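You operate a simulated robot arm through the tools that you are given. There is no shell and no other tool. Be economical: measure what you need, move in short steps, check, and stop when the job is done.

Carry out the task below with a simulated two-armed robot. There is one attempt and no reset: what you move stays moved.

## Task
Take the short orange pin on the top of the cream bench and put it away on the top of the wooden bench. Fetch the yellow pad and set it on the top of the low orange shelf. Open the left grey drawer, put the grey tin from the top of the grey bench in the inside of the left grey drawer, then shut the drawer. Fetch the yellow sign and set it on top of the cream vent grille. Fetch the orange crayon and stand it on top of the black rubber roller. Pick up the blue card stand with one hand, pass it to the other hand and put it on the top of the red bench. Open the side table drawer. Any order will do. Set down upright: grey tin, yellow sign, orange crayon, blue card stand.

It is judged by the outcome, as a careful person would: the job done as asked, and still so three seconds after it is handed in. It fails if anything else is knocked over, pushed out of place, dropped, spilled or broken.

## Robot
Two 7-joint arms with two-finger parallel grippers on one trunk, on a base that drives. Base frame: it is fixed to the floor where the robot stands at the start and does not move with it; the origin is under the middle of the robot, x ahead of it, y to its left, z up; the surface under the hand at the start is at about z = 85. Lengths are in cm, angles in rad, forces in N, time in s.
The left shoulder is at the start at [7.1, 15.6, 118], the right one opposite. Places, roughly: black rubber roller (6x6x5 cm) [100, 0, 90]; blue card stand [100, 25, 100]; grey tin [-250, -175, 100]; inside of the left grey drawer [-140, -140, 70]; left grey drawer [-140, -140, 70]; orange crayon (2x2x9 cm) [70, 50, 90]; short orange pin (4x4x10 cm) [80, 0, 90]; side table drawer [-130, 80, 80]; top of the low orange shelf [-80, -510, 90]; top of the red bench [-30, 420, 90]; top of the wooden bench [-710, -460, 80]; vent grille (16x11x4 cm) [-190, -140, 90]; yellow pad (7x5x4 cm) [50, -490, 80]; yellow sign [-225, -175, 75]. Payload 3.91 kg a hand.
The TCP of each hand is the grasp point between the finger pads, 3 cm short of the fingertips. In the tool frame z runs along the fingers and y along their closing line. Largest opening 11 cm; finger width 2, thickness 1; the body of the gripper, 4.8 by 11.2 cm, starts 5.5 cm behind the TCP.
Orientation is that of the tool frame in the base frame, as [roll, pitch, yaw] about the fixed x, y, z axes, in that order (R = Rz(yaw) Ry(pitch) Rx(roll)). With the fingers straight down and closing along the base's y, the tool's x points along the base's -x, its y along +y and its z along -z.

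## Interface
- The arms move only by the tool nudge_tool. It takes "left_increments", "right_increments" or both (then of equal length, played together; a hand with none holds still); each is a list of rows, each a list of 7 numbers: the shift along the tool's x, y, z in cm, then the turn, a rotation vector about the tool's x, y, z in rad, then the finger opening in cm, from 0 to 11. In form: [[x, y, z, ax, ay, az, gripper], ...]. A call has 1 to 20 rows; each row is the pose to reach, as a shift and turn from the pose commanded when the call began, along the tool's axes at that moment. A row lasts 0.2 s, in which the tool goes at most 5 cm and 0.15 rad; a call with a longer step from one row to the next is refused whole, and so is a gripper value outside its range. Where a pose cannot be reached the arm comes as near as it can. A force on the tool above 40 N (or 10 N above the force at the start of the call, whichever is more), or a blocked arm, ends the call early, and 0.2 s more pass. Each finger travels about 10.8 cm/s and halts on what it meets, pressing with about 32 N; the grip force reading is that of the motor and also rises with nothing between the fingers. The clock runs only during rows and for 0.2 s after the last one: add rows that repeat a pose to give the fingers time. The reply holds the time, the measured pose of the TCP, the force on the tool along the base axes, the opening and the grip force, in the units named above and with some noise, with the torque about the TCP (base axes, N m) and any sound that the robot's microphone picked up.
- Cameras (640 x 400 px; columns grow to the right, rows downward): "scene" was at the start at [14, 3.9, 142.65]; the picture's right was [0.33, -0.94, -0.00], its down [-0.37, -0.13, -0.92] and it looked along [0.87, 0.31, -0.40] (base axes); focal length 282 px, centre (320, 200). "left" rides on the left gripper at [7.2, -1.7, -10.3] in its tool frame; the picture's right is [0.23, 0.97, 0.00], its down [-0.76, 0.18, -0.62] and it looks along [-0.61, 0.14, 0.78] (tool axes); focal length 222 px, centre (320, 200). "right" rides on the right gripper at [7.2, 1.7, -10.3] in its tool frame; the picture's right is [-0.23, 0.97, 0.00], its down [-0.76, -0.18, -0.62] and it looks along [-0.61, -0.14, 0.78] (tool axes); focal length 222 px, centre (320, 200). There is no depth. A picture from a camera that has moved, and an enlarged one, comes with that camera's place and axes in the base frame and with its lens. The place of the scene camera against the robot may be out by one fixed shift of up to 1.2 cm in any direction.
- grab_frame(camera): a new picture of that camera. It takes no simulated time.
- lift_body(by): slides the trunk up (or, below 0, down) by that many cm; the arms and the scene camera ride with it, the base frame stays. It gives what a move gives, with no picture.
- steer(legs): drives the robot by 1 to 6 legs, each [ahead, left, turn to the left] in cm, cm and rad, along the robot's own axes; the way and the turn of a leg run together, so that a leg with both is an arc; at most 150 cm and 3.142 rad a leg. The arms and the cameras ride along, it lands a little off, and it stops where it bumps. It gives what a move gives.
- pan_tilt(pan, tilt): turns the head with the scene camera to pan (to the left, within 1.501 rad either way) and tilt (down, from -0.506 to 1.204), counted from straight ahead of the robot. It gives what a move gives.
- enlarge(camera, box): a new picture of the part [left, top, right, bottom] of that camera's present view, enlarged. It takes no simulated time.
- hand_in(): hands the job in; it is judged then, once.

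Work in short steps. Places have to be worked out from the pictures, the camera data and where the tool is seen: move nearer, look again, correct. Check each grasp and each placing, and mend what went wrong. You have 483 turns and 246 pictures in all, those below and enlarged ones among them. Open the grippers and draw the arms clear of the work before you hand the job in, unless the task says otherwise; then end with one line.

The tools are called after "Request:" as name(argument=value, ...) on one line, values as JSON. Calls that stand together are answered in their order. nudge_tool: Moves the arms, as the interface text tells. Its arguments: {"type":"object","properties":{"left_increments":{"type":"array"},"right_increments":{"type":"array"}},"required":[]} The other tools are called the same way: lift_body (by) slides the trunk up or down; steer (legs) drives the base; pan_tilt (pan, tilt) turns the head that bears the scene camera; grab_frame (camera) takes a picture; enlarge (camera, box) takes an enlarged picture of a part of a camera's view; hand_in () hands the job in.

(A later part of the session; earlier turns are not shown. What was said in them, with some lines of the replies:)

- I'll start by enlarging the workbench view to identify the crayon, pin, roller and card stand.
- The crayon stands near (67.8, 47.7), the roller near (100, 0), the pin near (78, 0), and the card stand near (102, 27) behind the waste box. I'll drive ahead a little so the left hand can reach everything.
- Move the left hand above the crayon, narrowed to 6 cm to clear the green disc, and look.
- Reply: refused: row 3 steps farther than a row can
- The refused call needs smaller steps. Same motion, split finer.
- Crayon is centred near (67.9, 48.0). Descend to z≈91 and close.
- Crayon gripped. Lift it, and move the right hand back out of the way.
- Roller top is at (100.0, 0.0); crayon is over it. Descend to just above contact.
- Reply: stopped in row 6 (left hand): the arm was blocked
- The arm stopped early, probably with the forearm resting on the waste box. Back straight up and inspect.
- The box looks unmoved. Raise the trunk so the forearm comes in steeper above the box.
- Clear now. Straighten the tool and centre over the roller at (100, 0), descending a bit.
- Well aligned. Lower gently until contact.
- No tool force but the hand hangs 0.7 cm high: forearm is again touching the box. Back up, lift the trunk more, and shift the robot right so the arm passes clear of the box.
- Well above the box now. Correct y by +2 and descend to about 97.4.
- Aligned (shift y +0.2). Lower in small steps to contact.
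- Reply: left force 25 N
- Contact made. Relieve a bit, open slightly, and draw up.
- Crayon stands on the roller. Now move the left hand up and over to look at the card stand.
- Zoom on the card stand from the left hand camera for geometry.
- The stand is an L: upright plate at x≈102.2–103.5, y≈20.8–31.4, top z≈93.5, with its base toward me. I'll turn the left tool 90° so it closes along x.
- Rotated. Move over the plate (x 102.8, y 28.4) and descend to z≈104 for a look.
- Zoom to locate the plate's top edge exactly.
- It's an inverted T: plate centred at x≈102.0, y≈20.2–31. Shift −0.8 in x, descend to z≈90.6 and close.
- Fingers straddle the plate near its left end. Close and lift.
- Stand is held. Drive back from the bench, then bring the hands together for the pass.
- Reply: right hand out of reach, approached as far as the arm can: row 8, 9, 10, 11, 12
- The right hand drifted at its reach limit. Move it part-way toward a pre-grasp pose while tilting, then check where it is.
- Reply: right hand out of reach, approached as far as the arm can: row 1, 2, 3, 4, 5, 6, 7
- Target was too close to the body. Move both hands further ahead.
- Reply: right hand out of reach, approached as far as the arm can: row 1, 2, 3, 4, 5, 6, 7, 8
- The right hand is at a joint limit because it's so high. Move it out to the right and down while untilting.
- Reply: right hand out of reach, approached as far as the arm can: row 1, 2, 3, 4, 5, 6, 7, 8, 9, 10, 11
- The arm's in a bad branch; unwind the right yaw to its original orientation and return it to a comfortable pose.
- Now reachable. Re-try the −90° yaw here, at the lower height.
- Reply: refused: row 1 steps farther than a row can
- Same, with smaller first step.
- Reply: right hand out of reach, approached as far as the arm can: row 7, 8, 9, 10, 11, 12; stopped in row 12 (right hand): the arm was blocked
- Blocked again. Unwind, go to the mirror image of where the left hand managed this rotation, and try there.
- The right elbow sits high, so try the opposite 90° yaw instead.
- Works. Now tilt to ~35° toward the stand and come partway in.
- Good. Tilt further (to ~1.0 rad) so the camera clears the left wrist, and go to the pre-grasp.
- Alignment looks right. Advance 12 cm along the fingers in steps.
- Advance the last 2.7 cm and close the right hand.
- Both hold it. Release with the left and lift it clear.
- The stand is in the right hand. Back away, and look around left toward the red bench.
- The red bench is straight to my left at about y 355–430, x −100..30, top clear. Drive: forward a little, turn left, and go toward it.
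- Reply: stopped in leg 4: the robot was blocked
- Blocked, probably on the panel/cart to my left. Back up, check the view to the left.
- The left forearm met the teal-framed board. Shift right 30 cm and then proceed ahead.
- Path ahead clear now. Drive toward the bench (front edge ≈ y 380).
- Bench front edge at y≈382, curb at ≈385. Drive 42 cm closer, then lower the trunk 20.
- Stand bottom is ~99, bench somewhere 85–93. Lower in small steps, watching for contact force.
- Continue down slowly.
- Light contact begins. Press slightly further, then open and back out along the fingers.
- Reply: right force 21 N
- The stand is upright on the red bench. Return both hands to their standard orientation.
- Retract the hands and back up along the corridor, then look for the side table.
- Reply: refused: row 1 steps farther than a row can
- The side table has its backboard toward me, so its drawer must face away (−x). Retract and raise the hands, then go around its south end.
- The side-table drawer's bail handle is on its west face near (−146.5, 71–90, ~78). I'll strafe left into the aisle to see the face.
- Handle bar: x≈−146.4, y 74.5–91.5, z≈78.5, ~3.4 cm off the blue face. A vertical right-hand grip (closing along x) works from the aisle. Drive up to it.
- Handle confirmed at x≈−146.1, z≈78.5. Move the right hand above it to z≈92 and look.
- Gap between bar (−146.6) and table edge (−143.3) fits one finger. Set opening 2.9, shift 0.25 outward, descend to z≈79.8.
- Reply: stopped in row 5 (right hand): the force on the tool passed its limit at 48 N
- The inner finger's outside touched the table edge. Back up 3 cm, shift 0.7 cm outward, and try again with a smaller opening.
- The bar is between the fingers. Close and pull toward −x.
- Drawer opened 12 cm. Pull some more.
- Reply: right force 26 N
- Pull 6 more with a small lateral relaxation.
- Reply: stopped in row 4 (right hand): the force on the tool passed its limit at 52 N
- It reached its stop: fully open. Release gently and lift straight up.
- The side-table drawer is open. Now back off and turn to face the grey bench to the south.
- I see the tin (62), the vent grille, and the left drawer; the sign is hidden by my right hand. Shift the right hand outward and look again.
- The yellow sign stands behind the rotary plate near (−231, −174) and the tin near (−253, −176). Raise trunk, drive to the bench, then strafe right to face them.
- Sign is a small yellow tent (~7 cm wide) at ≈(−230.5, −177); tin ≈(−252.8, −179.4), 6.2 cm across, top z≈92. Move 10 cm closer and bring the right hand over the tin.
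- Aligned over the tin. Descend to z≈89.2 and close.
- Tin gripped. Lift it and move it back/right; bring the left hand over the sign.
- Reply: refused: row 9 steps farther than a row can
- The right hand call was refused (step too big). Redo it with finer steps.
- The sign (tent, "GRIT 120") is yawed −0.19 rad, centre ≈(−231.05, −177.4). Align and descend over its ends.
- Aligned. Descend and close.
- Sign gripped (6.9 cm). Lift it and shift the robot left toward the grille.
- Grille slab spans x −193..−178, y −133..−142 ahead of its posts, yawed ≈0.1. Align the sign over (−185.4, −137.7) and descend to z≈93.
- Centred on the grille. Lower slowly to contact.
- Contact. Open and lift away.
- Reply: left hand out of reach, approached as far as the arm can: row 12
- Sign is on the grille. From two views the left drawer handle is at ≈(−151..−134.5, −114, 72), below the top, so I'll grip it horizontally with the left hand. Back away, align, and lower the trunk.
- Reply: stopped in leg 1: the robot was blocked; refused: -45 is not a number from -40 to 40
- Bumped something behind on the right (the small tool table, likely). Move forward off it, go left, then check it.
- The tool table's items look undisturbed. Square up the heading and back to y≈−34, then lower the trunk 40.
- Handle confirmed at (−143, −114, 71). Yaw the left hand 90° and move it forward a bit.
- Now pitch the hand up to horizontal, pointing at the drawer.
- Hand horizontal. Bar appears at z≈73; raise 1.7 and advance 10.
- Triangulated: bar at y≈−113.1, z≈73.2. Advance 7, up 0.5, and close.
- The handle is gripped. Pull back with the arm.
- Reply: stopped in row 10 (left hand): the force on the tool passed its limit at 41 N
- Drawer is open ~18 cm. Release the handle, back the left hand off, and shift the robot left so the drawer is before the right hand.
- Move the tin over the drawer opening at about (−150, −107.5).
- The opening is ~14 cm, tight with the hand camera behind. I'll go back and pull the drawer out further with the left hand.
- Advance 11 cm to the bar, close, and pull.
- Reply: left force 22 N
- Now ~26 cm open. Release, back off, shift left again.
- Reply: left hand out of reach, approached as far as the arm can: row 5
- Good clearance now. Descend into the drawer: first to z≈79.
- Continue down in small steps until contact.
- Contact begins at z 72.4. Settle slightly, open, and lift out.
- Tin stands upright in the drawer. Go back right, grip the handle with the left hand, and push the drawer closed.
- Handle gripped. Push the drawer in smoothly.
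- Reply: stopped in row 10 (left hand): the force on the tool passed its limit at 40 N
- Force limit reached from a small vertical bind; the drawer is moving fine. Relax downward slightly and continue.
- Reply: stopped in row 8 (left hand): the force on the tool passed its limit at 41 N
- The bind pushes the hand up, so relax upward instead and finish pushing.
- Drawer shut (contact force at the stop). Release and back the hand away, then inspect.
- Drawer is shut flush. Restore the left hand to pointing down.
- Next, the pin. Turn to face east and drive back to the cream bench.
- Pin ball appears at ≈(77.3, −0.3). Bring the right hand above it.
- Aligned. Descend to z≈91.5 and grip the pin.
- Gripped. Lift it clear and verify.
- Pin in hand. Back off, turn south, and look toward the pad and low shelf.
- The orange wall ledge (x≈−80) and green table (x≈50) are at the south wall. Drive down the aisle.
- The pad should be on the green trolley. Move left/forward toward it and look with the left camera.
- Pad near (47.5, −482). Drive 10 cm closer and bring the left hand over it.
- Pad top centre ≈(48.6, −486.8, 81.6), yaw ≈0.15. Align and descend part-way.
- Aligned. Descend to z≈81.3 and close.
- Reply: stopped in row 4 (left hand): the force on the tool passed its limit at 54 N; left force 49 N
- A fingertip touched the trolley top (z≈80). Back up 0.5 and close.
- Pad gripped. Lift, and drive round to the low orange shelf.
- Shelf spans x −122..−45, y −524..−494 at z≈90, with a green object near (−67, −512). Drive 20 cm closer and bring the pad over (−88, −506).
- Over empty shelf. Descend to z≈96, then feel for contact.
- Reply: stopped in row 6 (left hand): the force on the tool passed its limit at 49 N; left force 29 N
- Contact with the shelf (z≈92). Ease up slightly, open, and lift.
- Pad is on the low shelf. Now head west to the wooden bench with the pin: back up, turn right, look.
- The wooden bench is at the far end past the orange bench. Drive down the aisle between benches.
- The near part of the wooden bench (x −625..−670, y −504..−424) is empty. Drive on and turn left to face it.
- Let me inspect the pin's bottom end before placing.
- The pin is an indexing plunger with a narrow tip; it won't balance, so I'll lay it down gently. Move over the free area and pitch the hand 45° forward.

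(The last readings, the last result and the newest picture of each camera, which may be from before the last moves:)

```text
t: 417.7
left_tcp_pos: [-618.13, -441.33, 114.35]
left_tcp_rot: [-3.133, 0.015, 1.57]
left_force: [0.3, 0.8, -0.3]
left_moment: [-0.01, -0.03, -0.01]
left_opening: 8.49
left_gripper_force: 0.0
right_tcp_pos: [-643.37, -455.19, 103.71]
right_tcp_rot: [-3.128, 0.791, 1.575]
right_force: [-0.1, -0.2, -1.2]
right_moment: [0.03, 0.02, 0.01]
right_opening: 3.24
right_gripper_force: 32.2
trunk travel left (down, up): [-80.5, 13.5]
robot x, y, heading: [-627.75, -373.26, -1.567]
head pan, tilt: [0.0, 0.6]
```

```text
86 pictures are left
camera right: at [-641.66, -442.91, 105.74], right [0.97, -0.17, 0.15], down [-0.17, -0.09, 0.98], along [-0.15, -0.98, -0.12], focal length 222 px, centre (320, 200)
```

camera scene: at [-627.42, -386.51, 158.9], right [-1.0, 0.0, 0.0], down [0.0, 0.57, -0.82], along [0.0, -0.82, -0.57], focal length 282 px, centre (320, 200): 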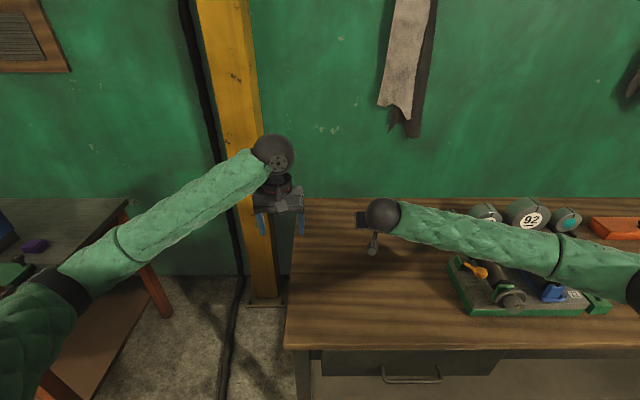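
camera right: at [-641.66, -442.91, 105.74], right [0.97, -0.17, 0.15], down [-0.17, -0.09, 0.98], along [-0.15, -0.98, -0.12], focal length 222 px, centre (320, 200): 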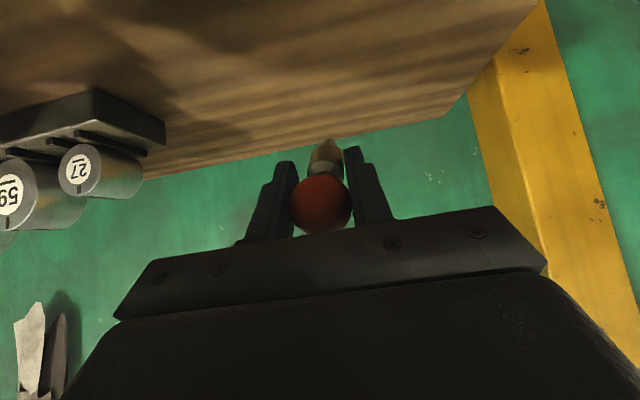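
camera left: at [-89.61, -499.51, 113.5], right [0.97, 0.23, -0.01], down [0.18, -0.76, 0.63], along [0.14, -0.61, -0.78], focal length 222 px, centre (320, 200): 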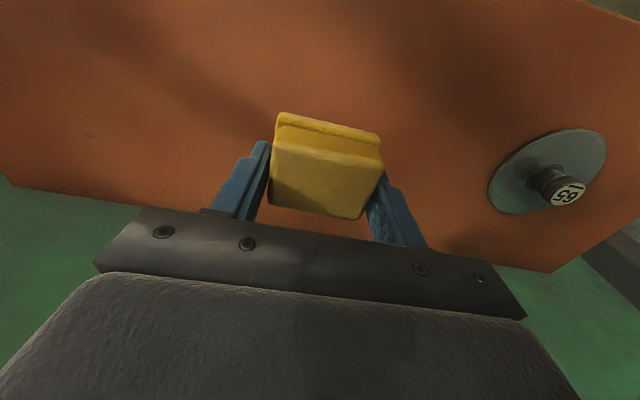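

Raise the trunk for forearm clearance, shift a bit left, and lower to z≈95.

Request:
lift_body(by=13)

Request:
nudge_tool(right_increments=[[2, 2, 2, 0, 0, 0, 0], [4.5, 4, 4.5, 0, 0, 0, 0], [7, 6, 7, 0, 0, 0, 0], [9.5, 7, 9.5, 0, 0, 0, 0], [12, 7, 12, 0, 0, 0, 0], [14, 7, 14, 0, 0, 0, 0], [15.5, 7, 15.5, 0, 0, 0, 0], [15.5, 7, 15.5, 0, 0, 0, 0]])

Request:
grab_frame(camera="right")

Request:
grab_frame(camera="scene")

```text
t: 419.3
left_tcp_pos: [-618.25, -441.4, 127.31]
left_tcp_rot: [-3.134, 0.016, 1.568]
left_force: [1.5, 0.4, 0.9]
left_moment: [0.01, -0.02, -0.03]
left_opening: 8.53
left_gripper_force: 0.1
right_tcp_pos: [-643.42, -455.22, 116.59]
right_tcp_rot: [-3.127, 0.788, 1.575]
right_force: [0.1, 0.1, -0.5]
right_moment: [0.0, 0.0, 0.03]
right_opening: 3.22
right_gripper_force: 32.5
trunk travel left (down, up): [-93.5, 0.5]
robot x, y, heading: [-627.97, -373.61, -1.572]
head pan, tilt: [0.0, 0.6]
```

```text
t: 421.1
left_tcp_pos: [-618.33, -441.31, 127.43]
left_tcp_rot: [-3.133, 0.016, 1.569]
left_force: [0.1, -0.4, 0.6]
left_moment: [0.0, 0.01, -0.02]
left_opening: 8.5
left_gripper_force: 0.0
right_tcp_pos: [-636.81, -455.46, 94.55]
right_tcp_rot: [-3.128, 0.794, 1.572]
right_force: [0.1, 0.5, -0.5]
right_moment: [0.01, -0.02, -0.01]
right_opening: 3.24
right_gripper_force: 32.0
trunk travel left (down, up): [-93.5, 0.5]
robot x, y, heading: [-627.84, -373.02, -1.574]
head pan, tilt: [0.0, 0.6]
```

```text
85 pictures are left
camera right: at [-635.02, -443.14, 96.74], right [0.97, -0.17, 0.15], down [-0.17, -0.09, 0.98], along [-0.15, -0.98, -0.12], focal length 222 px, centre (320, 200)
```

right: 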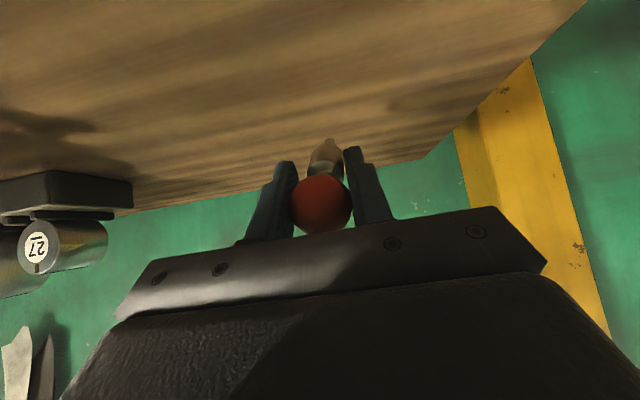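

```text
84 pictures are left
camera scene: at [-627.53, -386.54, 171.89], right [-1.0, 0.0, 0.0], down [0.0, 0.57, -0.82], along [0.0, -0.82, -0.57], focal length 282 px, centre (320, 200)
```

scene: 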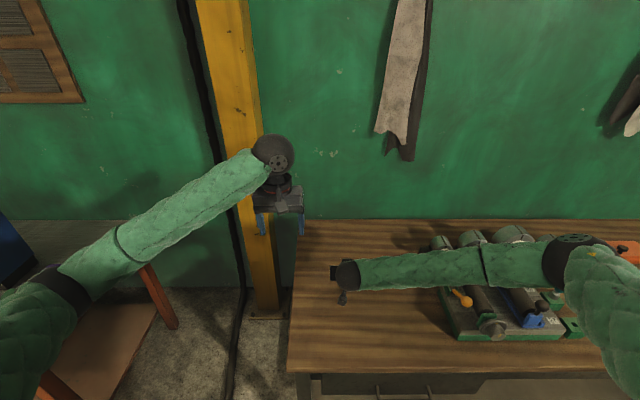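

Forearm passes above the vise; lower in two steps and check clearance.

Request:
nudge_tool(right_increments=[[1.4, 0, 1.4, 0, 0, 0, 0], [2.8, 0, 2.8, 0, 0, 0, 0], [4.2, 0, 4.2, 0, 0, 0, 0], [4.2, 0, 4.2, 0, 0, 0, 0]])

Request:
enlarge(camera="scene", box=[300, 210, 620, 370])

Request:
grab_frame(camera="left")

```text
t: 422.1
left_tcp_pos: [-618.25, -441.17, 127.36]
left_tcp_rot: [-3.133, 0.019, 1.572]
left_force: [1.1, 0.0, 0.0]
left_moment: [0.0, 0.01, 0.02]
left_opening: 8.5
left_gripper_force: 0.1
right_tcp_pos: [-636.64, -455.59, 88.94]
right_tcp_rot: [-3.128, 0.793, 1.575]
right_force: [4.0, 4.2, 15.2]
right_moment: [-0.65, -0.25, 0.22]
right_opening: 3.26
right_gripper_force: 32.2
trunk travel left (down, up): [-93.5, 0.5]
robot x, y, heading: [-627.38, -373.17, -1.572]
head pan, tilt: [0.0, 0.6]
```

```text
2.00 times, centred on (460, 290) of scene
camera zoom: at [-627.44, -386.37, 171.93], right [-1.0, 0.0, 0.0], down [0.0, 0.56, -0.83], along [0.0, -0.83, -0.56], focal length 564 px, centre (40, 20)
```

zoom: 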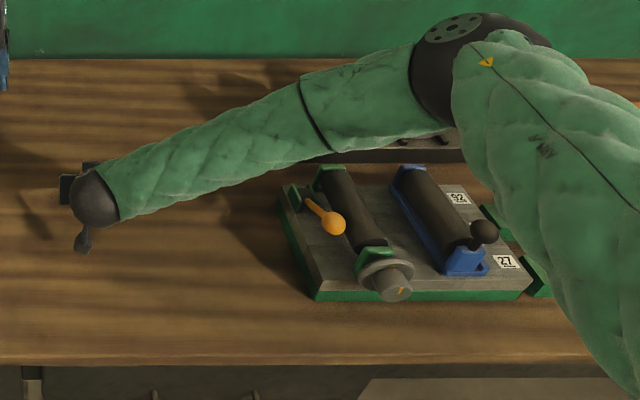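

```text
82 pictures are left
camera left: at [-619.79, -433.67, 137.72], right [0.97, 0.23, -0.01], down [0.18, -0.75, 0.63], along [0.13, -0.62, -0.77], focal length 222 px, centre (320, 200)
```

left: 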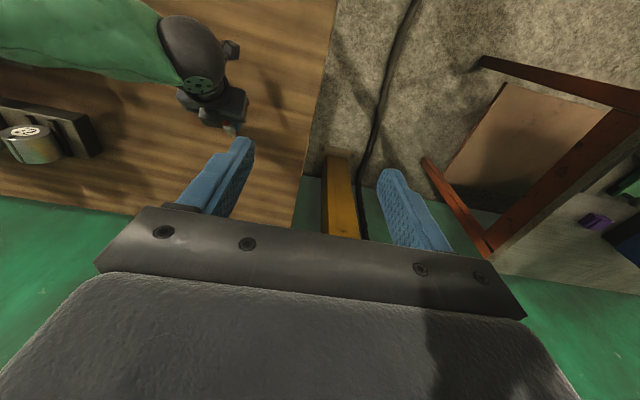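

Tip contact at z≈88.9 (bench ≈84). Ease down and back so the pin rotates flatter in the grip.

Request:
nudge_tool(right_increments=[[0.6, 0, 0.05, 0, 0, 0, 0], [1.2, 0, 0.1, 0, 0, 0, 0], [1.8, 0, 0.15, 0, 0, 0, 0], [1.8, 0, 0.15, 0, 0, 0, 0]])

Request:
enlarge(camera="right", box=[240, 90, 400, 250])

Request:
enlarge(camera="left", box=[140, 0, 340, 150])

```text
t: 423.1
left_tcp_pos: [-618.21, -441.09, 127.55]
left_tcp_rot: [-3.134, 0.017, 1.57]
left_force: [-0.2, 0.3, -0.1]
left_moment: [0.0, -0.02, -0.02]
left_opening: 8.47
left_gripper_force: 0.1
right_tcp_pos: [-636.66, -454.65, 87.87]
right_tcp_rot: [-3.13, 0.801, 1.569]
right_force: [0.9, 6.1, 19.7]
right_moment: [-0.12, -0.43, 0.0]
right_opening: 3.25
right_gripper_force: 32.1
trunk travel left (down, up): [-93.5, 0.5]
robot x, y, heading: [-627.62, -373.48, -1.569]
head pan, tilt: [0.0, 0.6]
stopped in row 4 (right hand): the force on the tool passed its limit at 42 N (the readings are from after the stop); the commanded pose is now the measured one
```

```text
2.50 times, centred on (320, 170) of right
camera zoom: at [-634.94, -442.32, 89.81], right [0.97, -0.17, 0.15], down [-0.17, -0.08, 0.98], along [-0.15, -0.98, -0.11], focal length 555 px, centre (320, 275)
```

zoom: 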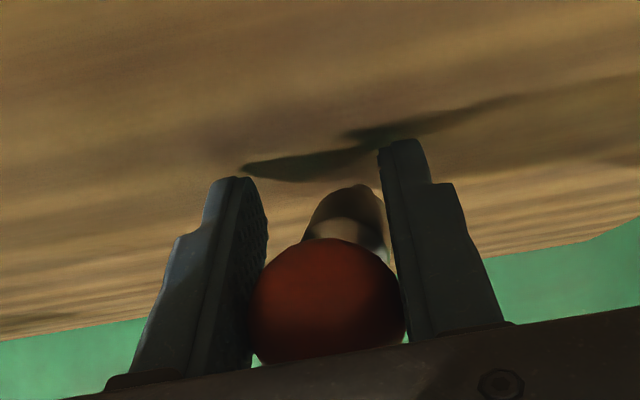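

```text
2.67 times, centred on (240, 75) of left
camera zoom: at [-619.87, -433.71, 137.67], right [0.97, 0.23, -0.01], down [0.18, -0.75, 0.63], along [0.14, -0.62, -0.77], focal length 592 px, centre (533, 533)
```

zoom: 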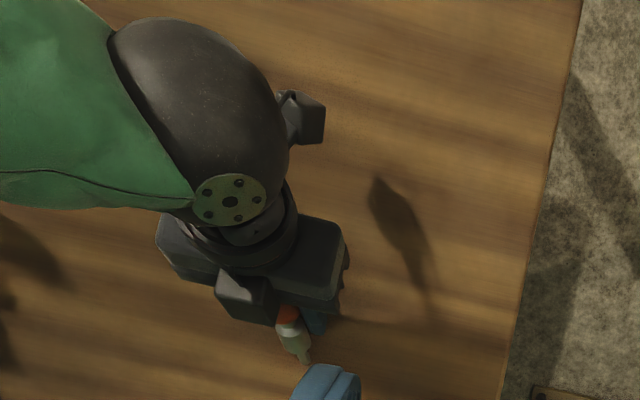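

Fingertips now nearly on the bench and the pin lies flatter. Open, then withdraw upward.

Request:
nudge_tool(right_increments=[[-0.2, 0, -0.2, 0, 0, 0, 0.5], [-0.2, 0, -0.2, 0, 0, 0, 3.4], [-0.2, 0, -0.2, 0, 0, 0, 4.5], [-0.2, 0, -0.2, 0, 0, 0, 6], [-0.2, 0, -0.2, 0, 0, 0, 7], [-0.2, 0, -0.2, 0, 0, 0, 7]])

Request:
enlarge(camera="right", box=[240, 90, 400, 250])

```text
t: 424.5
left_tcp_pos: [-618.26, -441.44, 127.32]
left_tcp_rot: [-3.132, 0.016, 1.57]
left_force: [-0.1, -0.3, 0.4]
left_moment: [0.01, 0.0, 0.03]
left_opening: 8.5
left_gripper_force: 0.0
right_tcp_pos: [-636.67, -454.61, 87.76]
right_tcp_rot: [-3.127, 0.798, 1.572]
right_force: [0.5, 0.2, -0.1]
right_moment: [0.02, -0.02, 0.04]
right_opening: 6.99
right_gripper_force: 0.1
trunk travel left (down, up): [-93.5, 0.5]
robot x, y, heading: [-627.84, -373.55, -1.571]
head pan, tilt: [0.0, 0.6]
```

```text
2.50 times, centred on (320, 170) of right
camera zoom: at [-634.97, -442.28, 89.88], right [0.97, -0.17, 0.15], down [-0.17, -0.09, 0.98], along [-0.15, -0.98, -0.11], focal length 555 px, centre (320, 275)
```

zoom: 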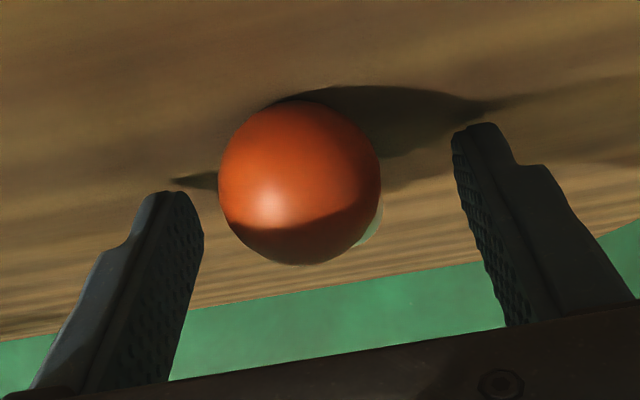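

The pin lies on the bench. Lift straight up.

Request:
nudge_tool(right_increments=[[-1, 0, -1, 0, 0, 0, 8], [-2.5, 0, -2.5, 0, 0, 0, 8], [-5, 0, -5, 0, 0, 0, 8], [-8, 0, -8, 0, 0, 0, 8], [-11, 0, -11, 0, 0, 0, 8], [-14, 0, -14, 0, 0, 0, 8], [-17, 0, -17, 0, 0, 0, 8], [-20, 0, -20, 0, 0, 0, 8], [-20, 0, -20, 0, 0.13, 0, 8], [-20, 0, -20, 0, 0.26, 0, 8], [-20, 0, -20, 0, 0.4, 0, 8], [-20, 0, -20, 0, 0.53, 0, 8], [-20, 0, -20, 0, 0.66, 0, 8], [-20, 0, -20, 0, 0.79, 0, 8]])

Request:
grab_frame(camera="scene")

Request:
grab_frame(camera="right")

```text
t: 427.5
left_tcp_pos: [-618.28, -441.47, 127.32]
left_tcp_rot: [-3.131, 0.016, 1.569]
left_force: [0.4, -0.5, 0.2]
left_moment: [0.0, 0.0, 0.03]
left_opening: 8.47
left_gripper_force: 0.1
right_tcp_pos: [-636.37, -454.29, 116.16]
right_tcp_rot: [-3.132, 0.005, 1.563]
right_force: [0.4, -0.6, 0.1]
right_moment: [0.02, 0.01, 0.01]
right_opening: 7.99
right_gripper_force: 0.1
trunk travel left (down, up): [-93.5, 0.5]
robot x, y, heading: [-627.74, -373.54, -1.575]
head pan, tilt: [0.0, 0.6]
```

```text
78 pictures are left
camera scene: at [-627.43, -386.66, 171.88], right [-1.0, 0.0, 0.0], down [0.0, 0.57, -0.82], along [0.0, -0.82, -0.57], focal length 282 px, centre (320, 200)
```

scene: 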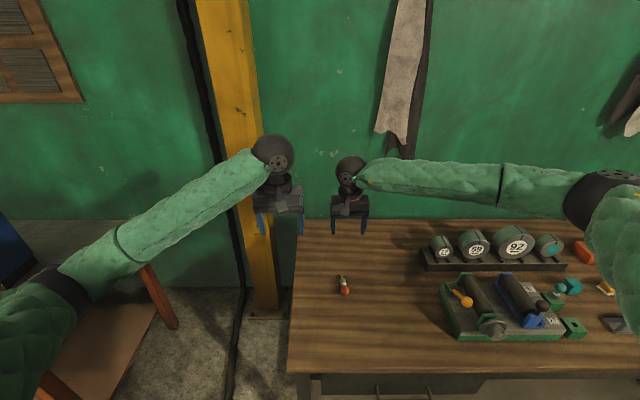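

```text
77 pictures are left
camera right: at [-634.68, -447.18, 126.4], right [0.97, -0.24, -0.01], down [-0.18, -0.76, 0.63], along [-0.15, -0.61, -0.78], focal length 222 px, centre (320, 200)
```

right: 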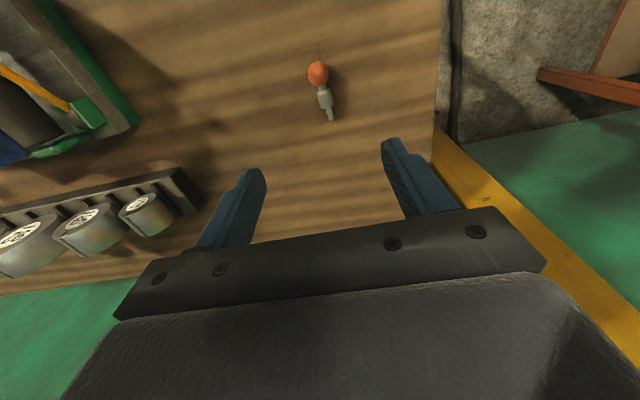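

The pin rests stably on the wooden bench. Draw the arms back clear of the bench, then hand in.

Request:
nudge_tool(right_increments=[[4, 0, -1, 0, 0, 0, 8], [8, 0, -2, 0, 0, 0, 8], [12, 0, -3, 0, 0, 0, 8], [16, 0, -4, 0, 0, 0, 8], [20, 0, -5, 0, 0, 0, 8], [23, 0, -6, 0, 0, 0, 8]], left_increments=[[2, 1, 0, 0, 0, 0, 8.5], [4, 2, 0, 0, 0, 0, 8.5], [6, 3, 0, 0, 0, 0, 8.5], [8, 4, 0, 0, 0, 0, 8.5], [10, 5, 0, 0, 0, 0, 8.5], [12, 6, 0, 0, 0, 0, 8.5]])

Request:
enlarge(camera="scene", box=[280, 210, 640, 400])

```text
t: 428.9
left_tcp_pos: [-612.19, -429.17, 127.09]
left_tcp_rot: [-3.132, 0.017, 1.568]
left_force: [-0.2, -0.4, -0.1]
left_moment: [-0.04, -0.03, 0.02]
left_opening: 8.5
left_gripper_force: 0.0
right_tcp_pos: [-636.12, -431.16, 122.1]
right_tcp_rot: [-3.131, 0.009, 1.559]
right_force: [-1.1, 0.4, -0.1]
right_moment: [0.01, 0.03, 0.05]
right_opening: 8.0
right_gripper_force: 0.1
trunk travel left (down, up): [-93.5, 0.5]
robot x, y, heading: [-627.86, -373.43, -1.575]
head pan, tilt: [0.0, 0.6]
```

```text
1.78 times, centred on (460, 305) of scene
camera zoom: at [-627.41, -386.44, 171.91], right [-1.0, 0.0, 0.0], down [0.0, 0.56, -0.83], along [0.0, -0.83, -0.56], focal length 502 px, centre (71, 13)
```

zoom: 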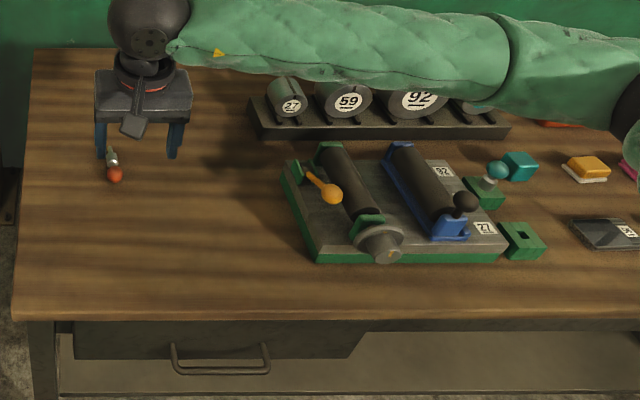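

All tasks are complete and the hands are open and clear; hand in.

Request:
hand_in()

```text
The job is handed in.
```

I've handed the job in with every item done. The orange pin is lying on its side on the wooden bench, because its tip was too narrow to stand. On the way the robot bumped the teal-framed board and, I think, the small tool table. The board was still standing and nothing on the table looked knocked over, but I can't rule out a slight shift.
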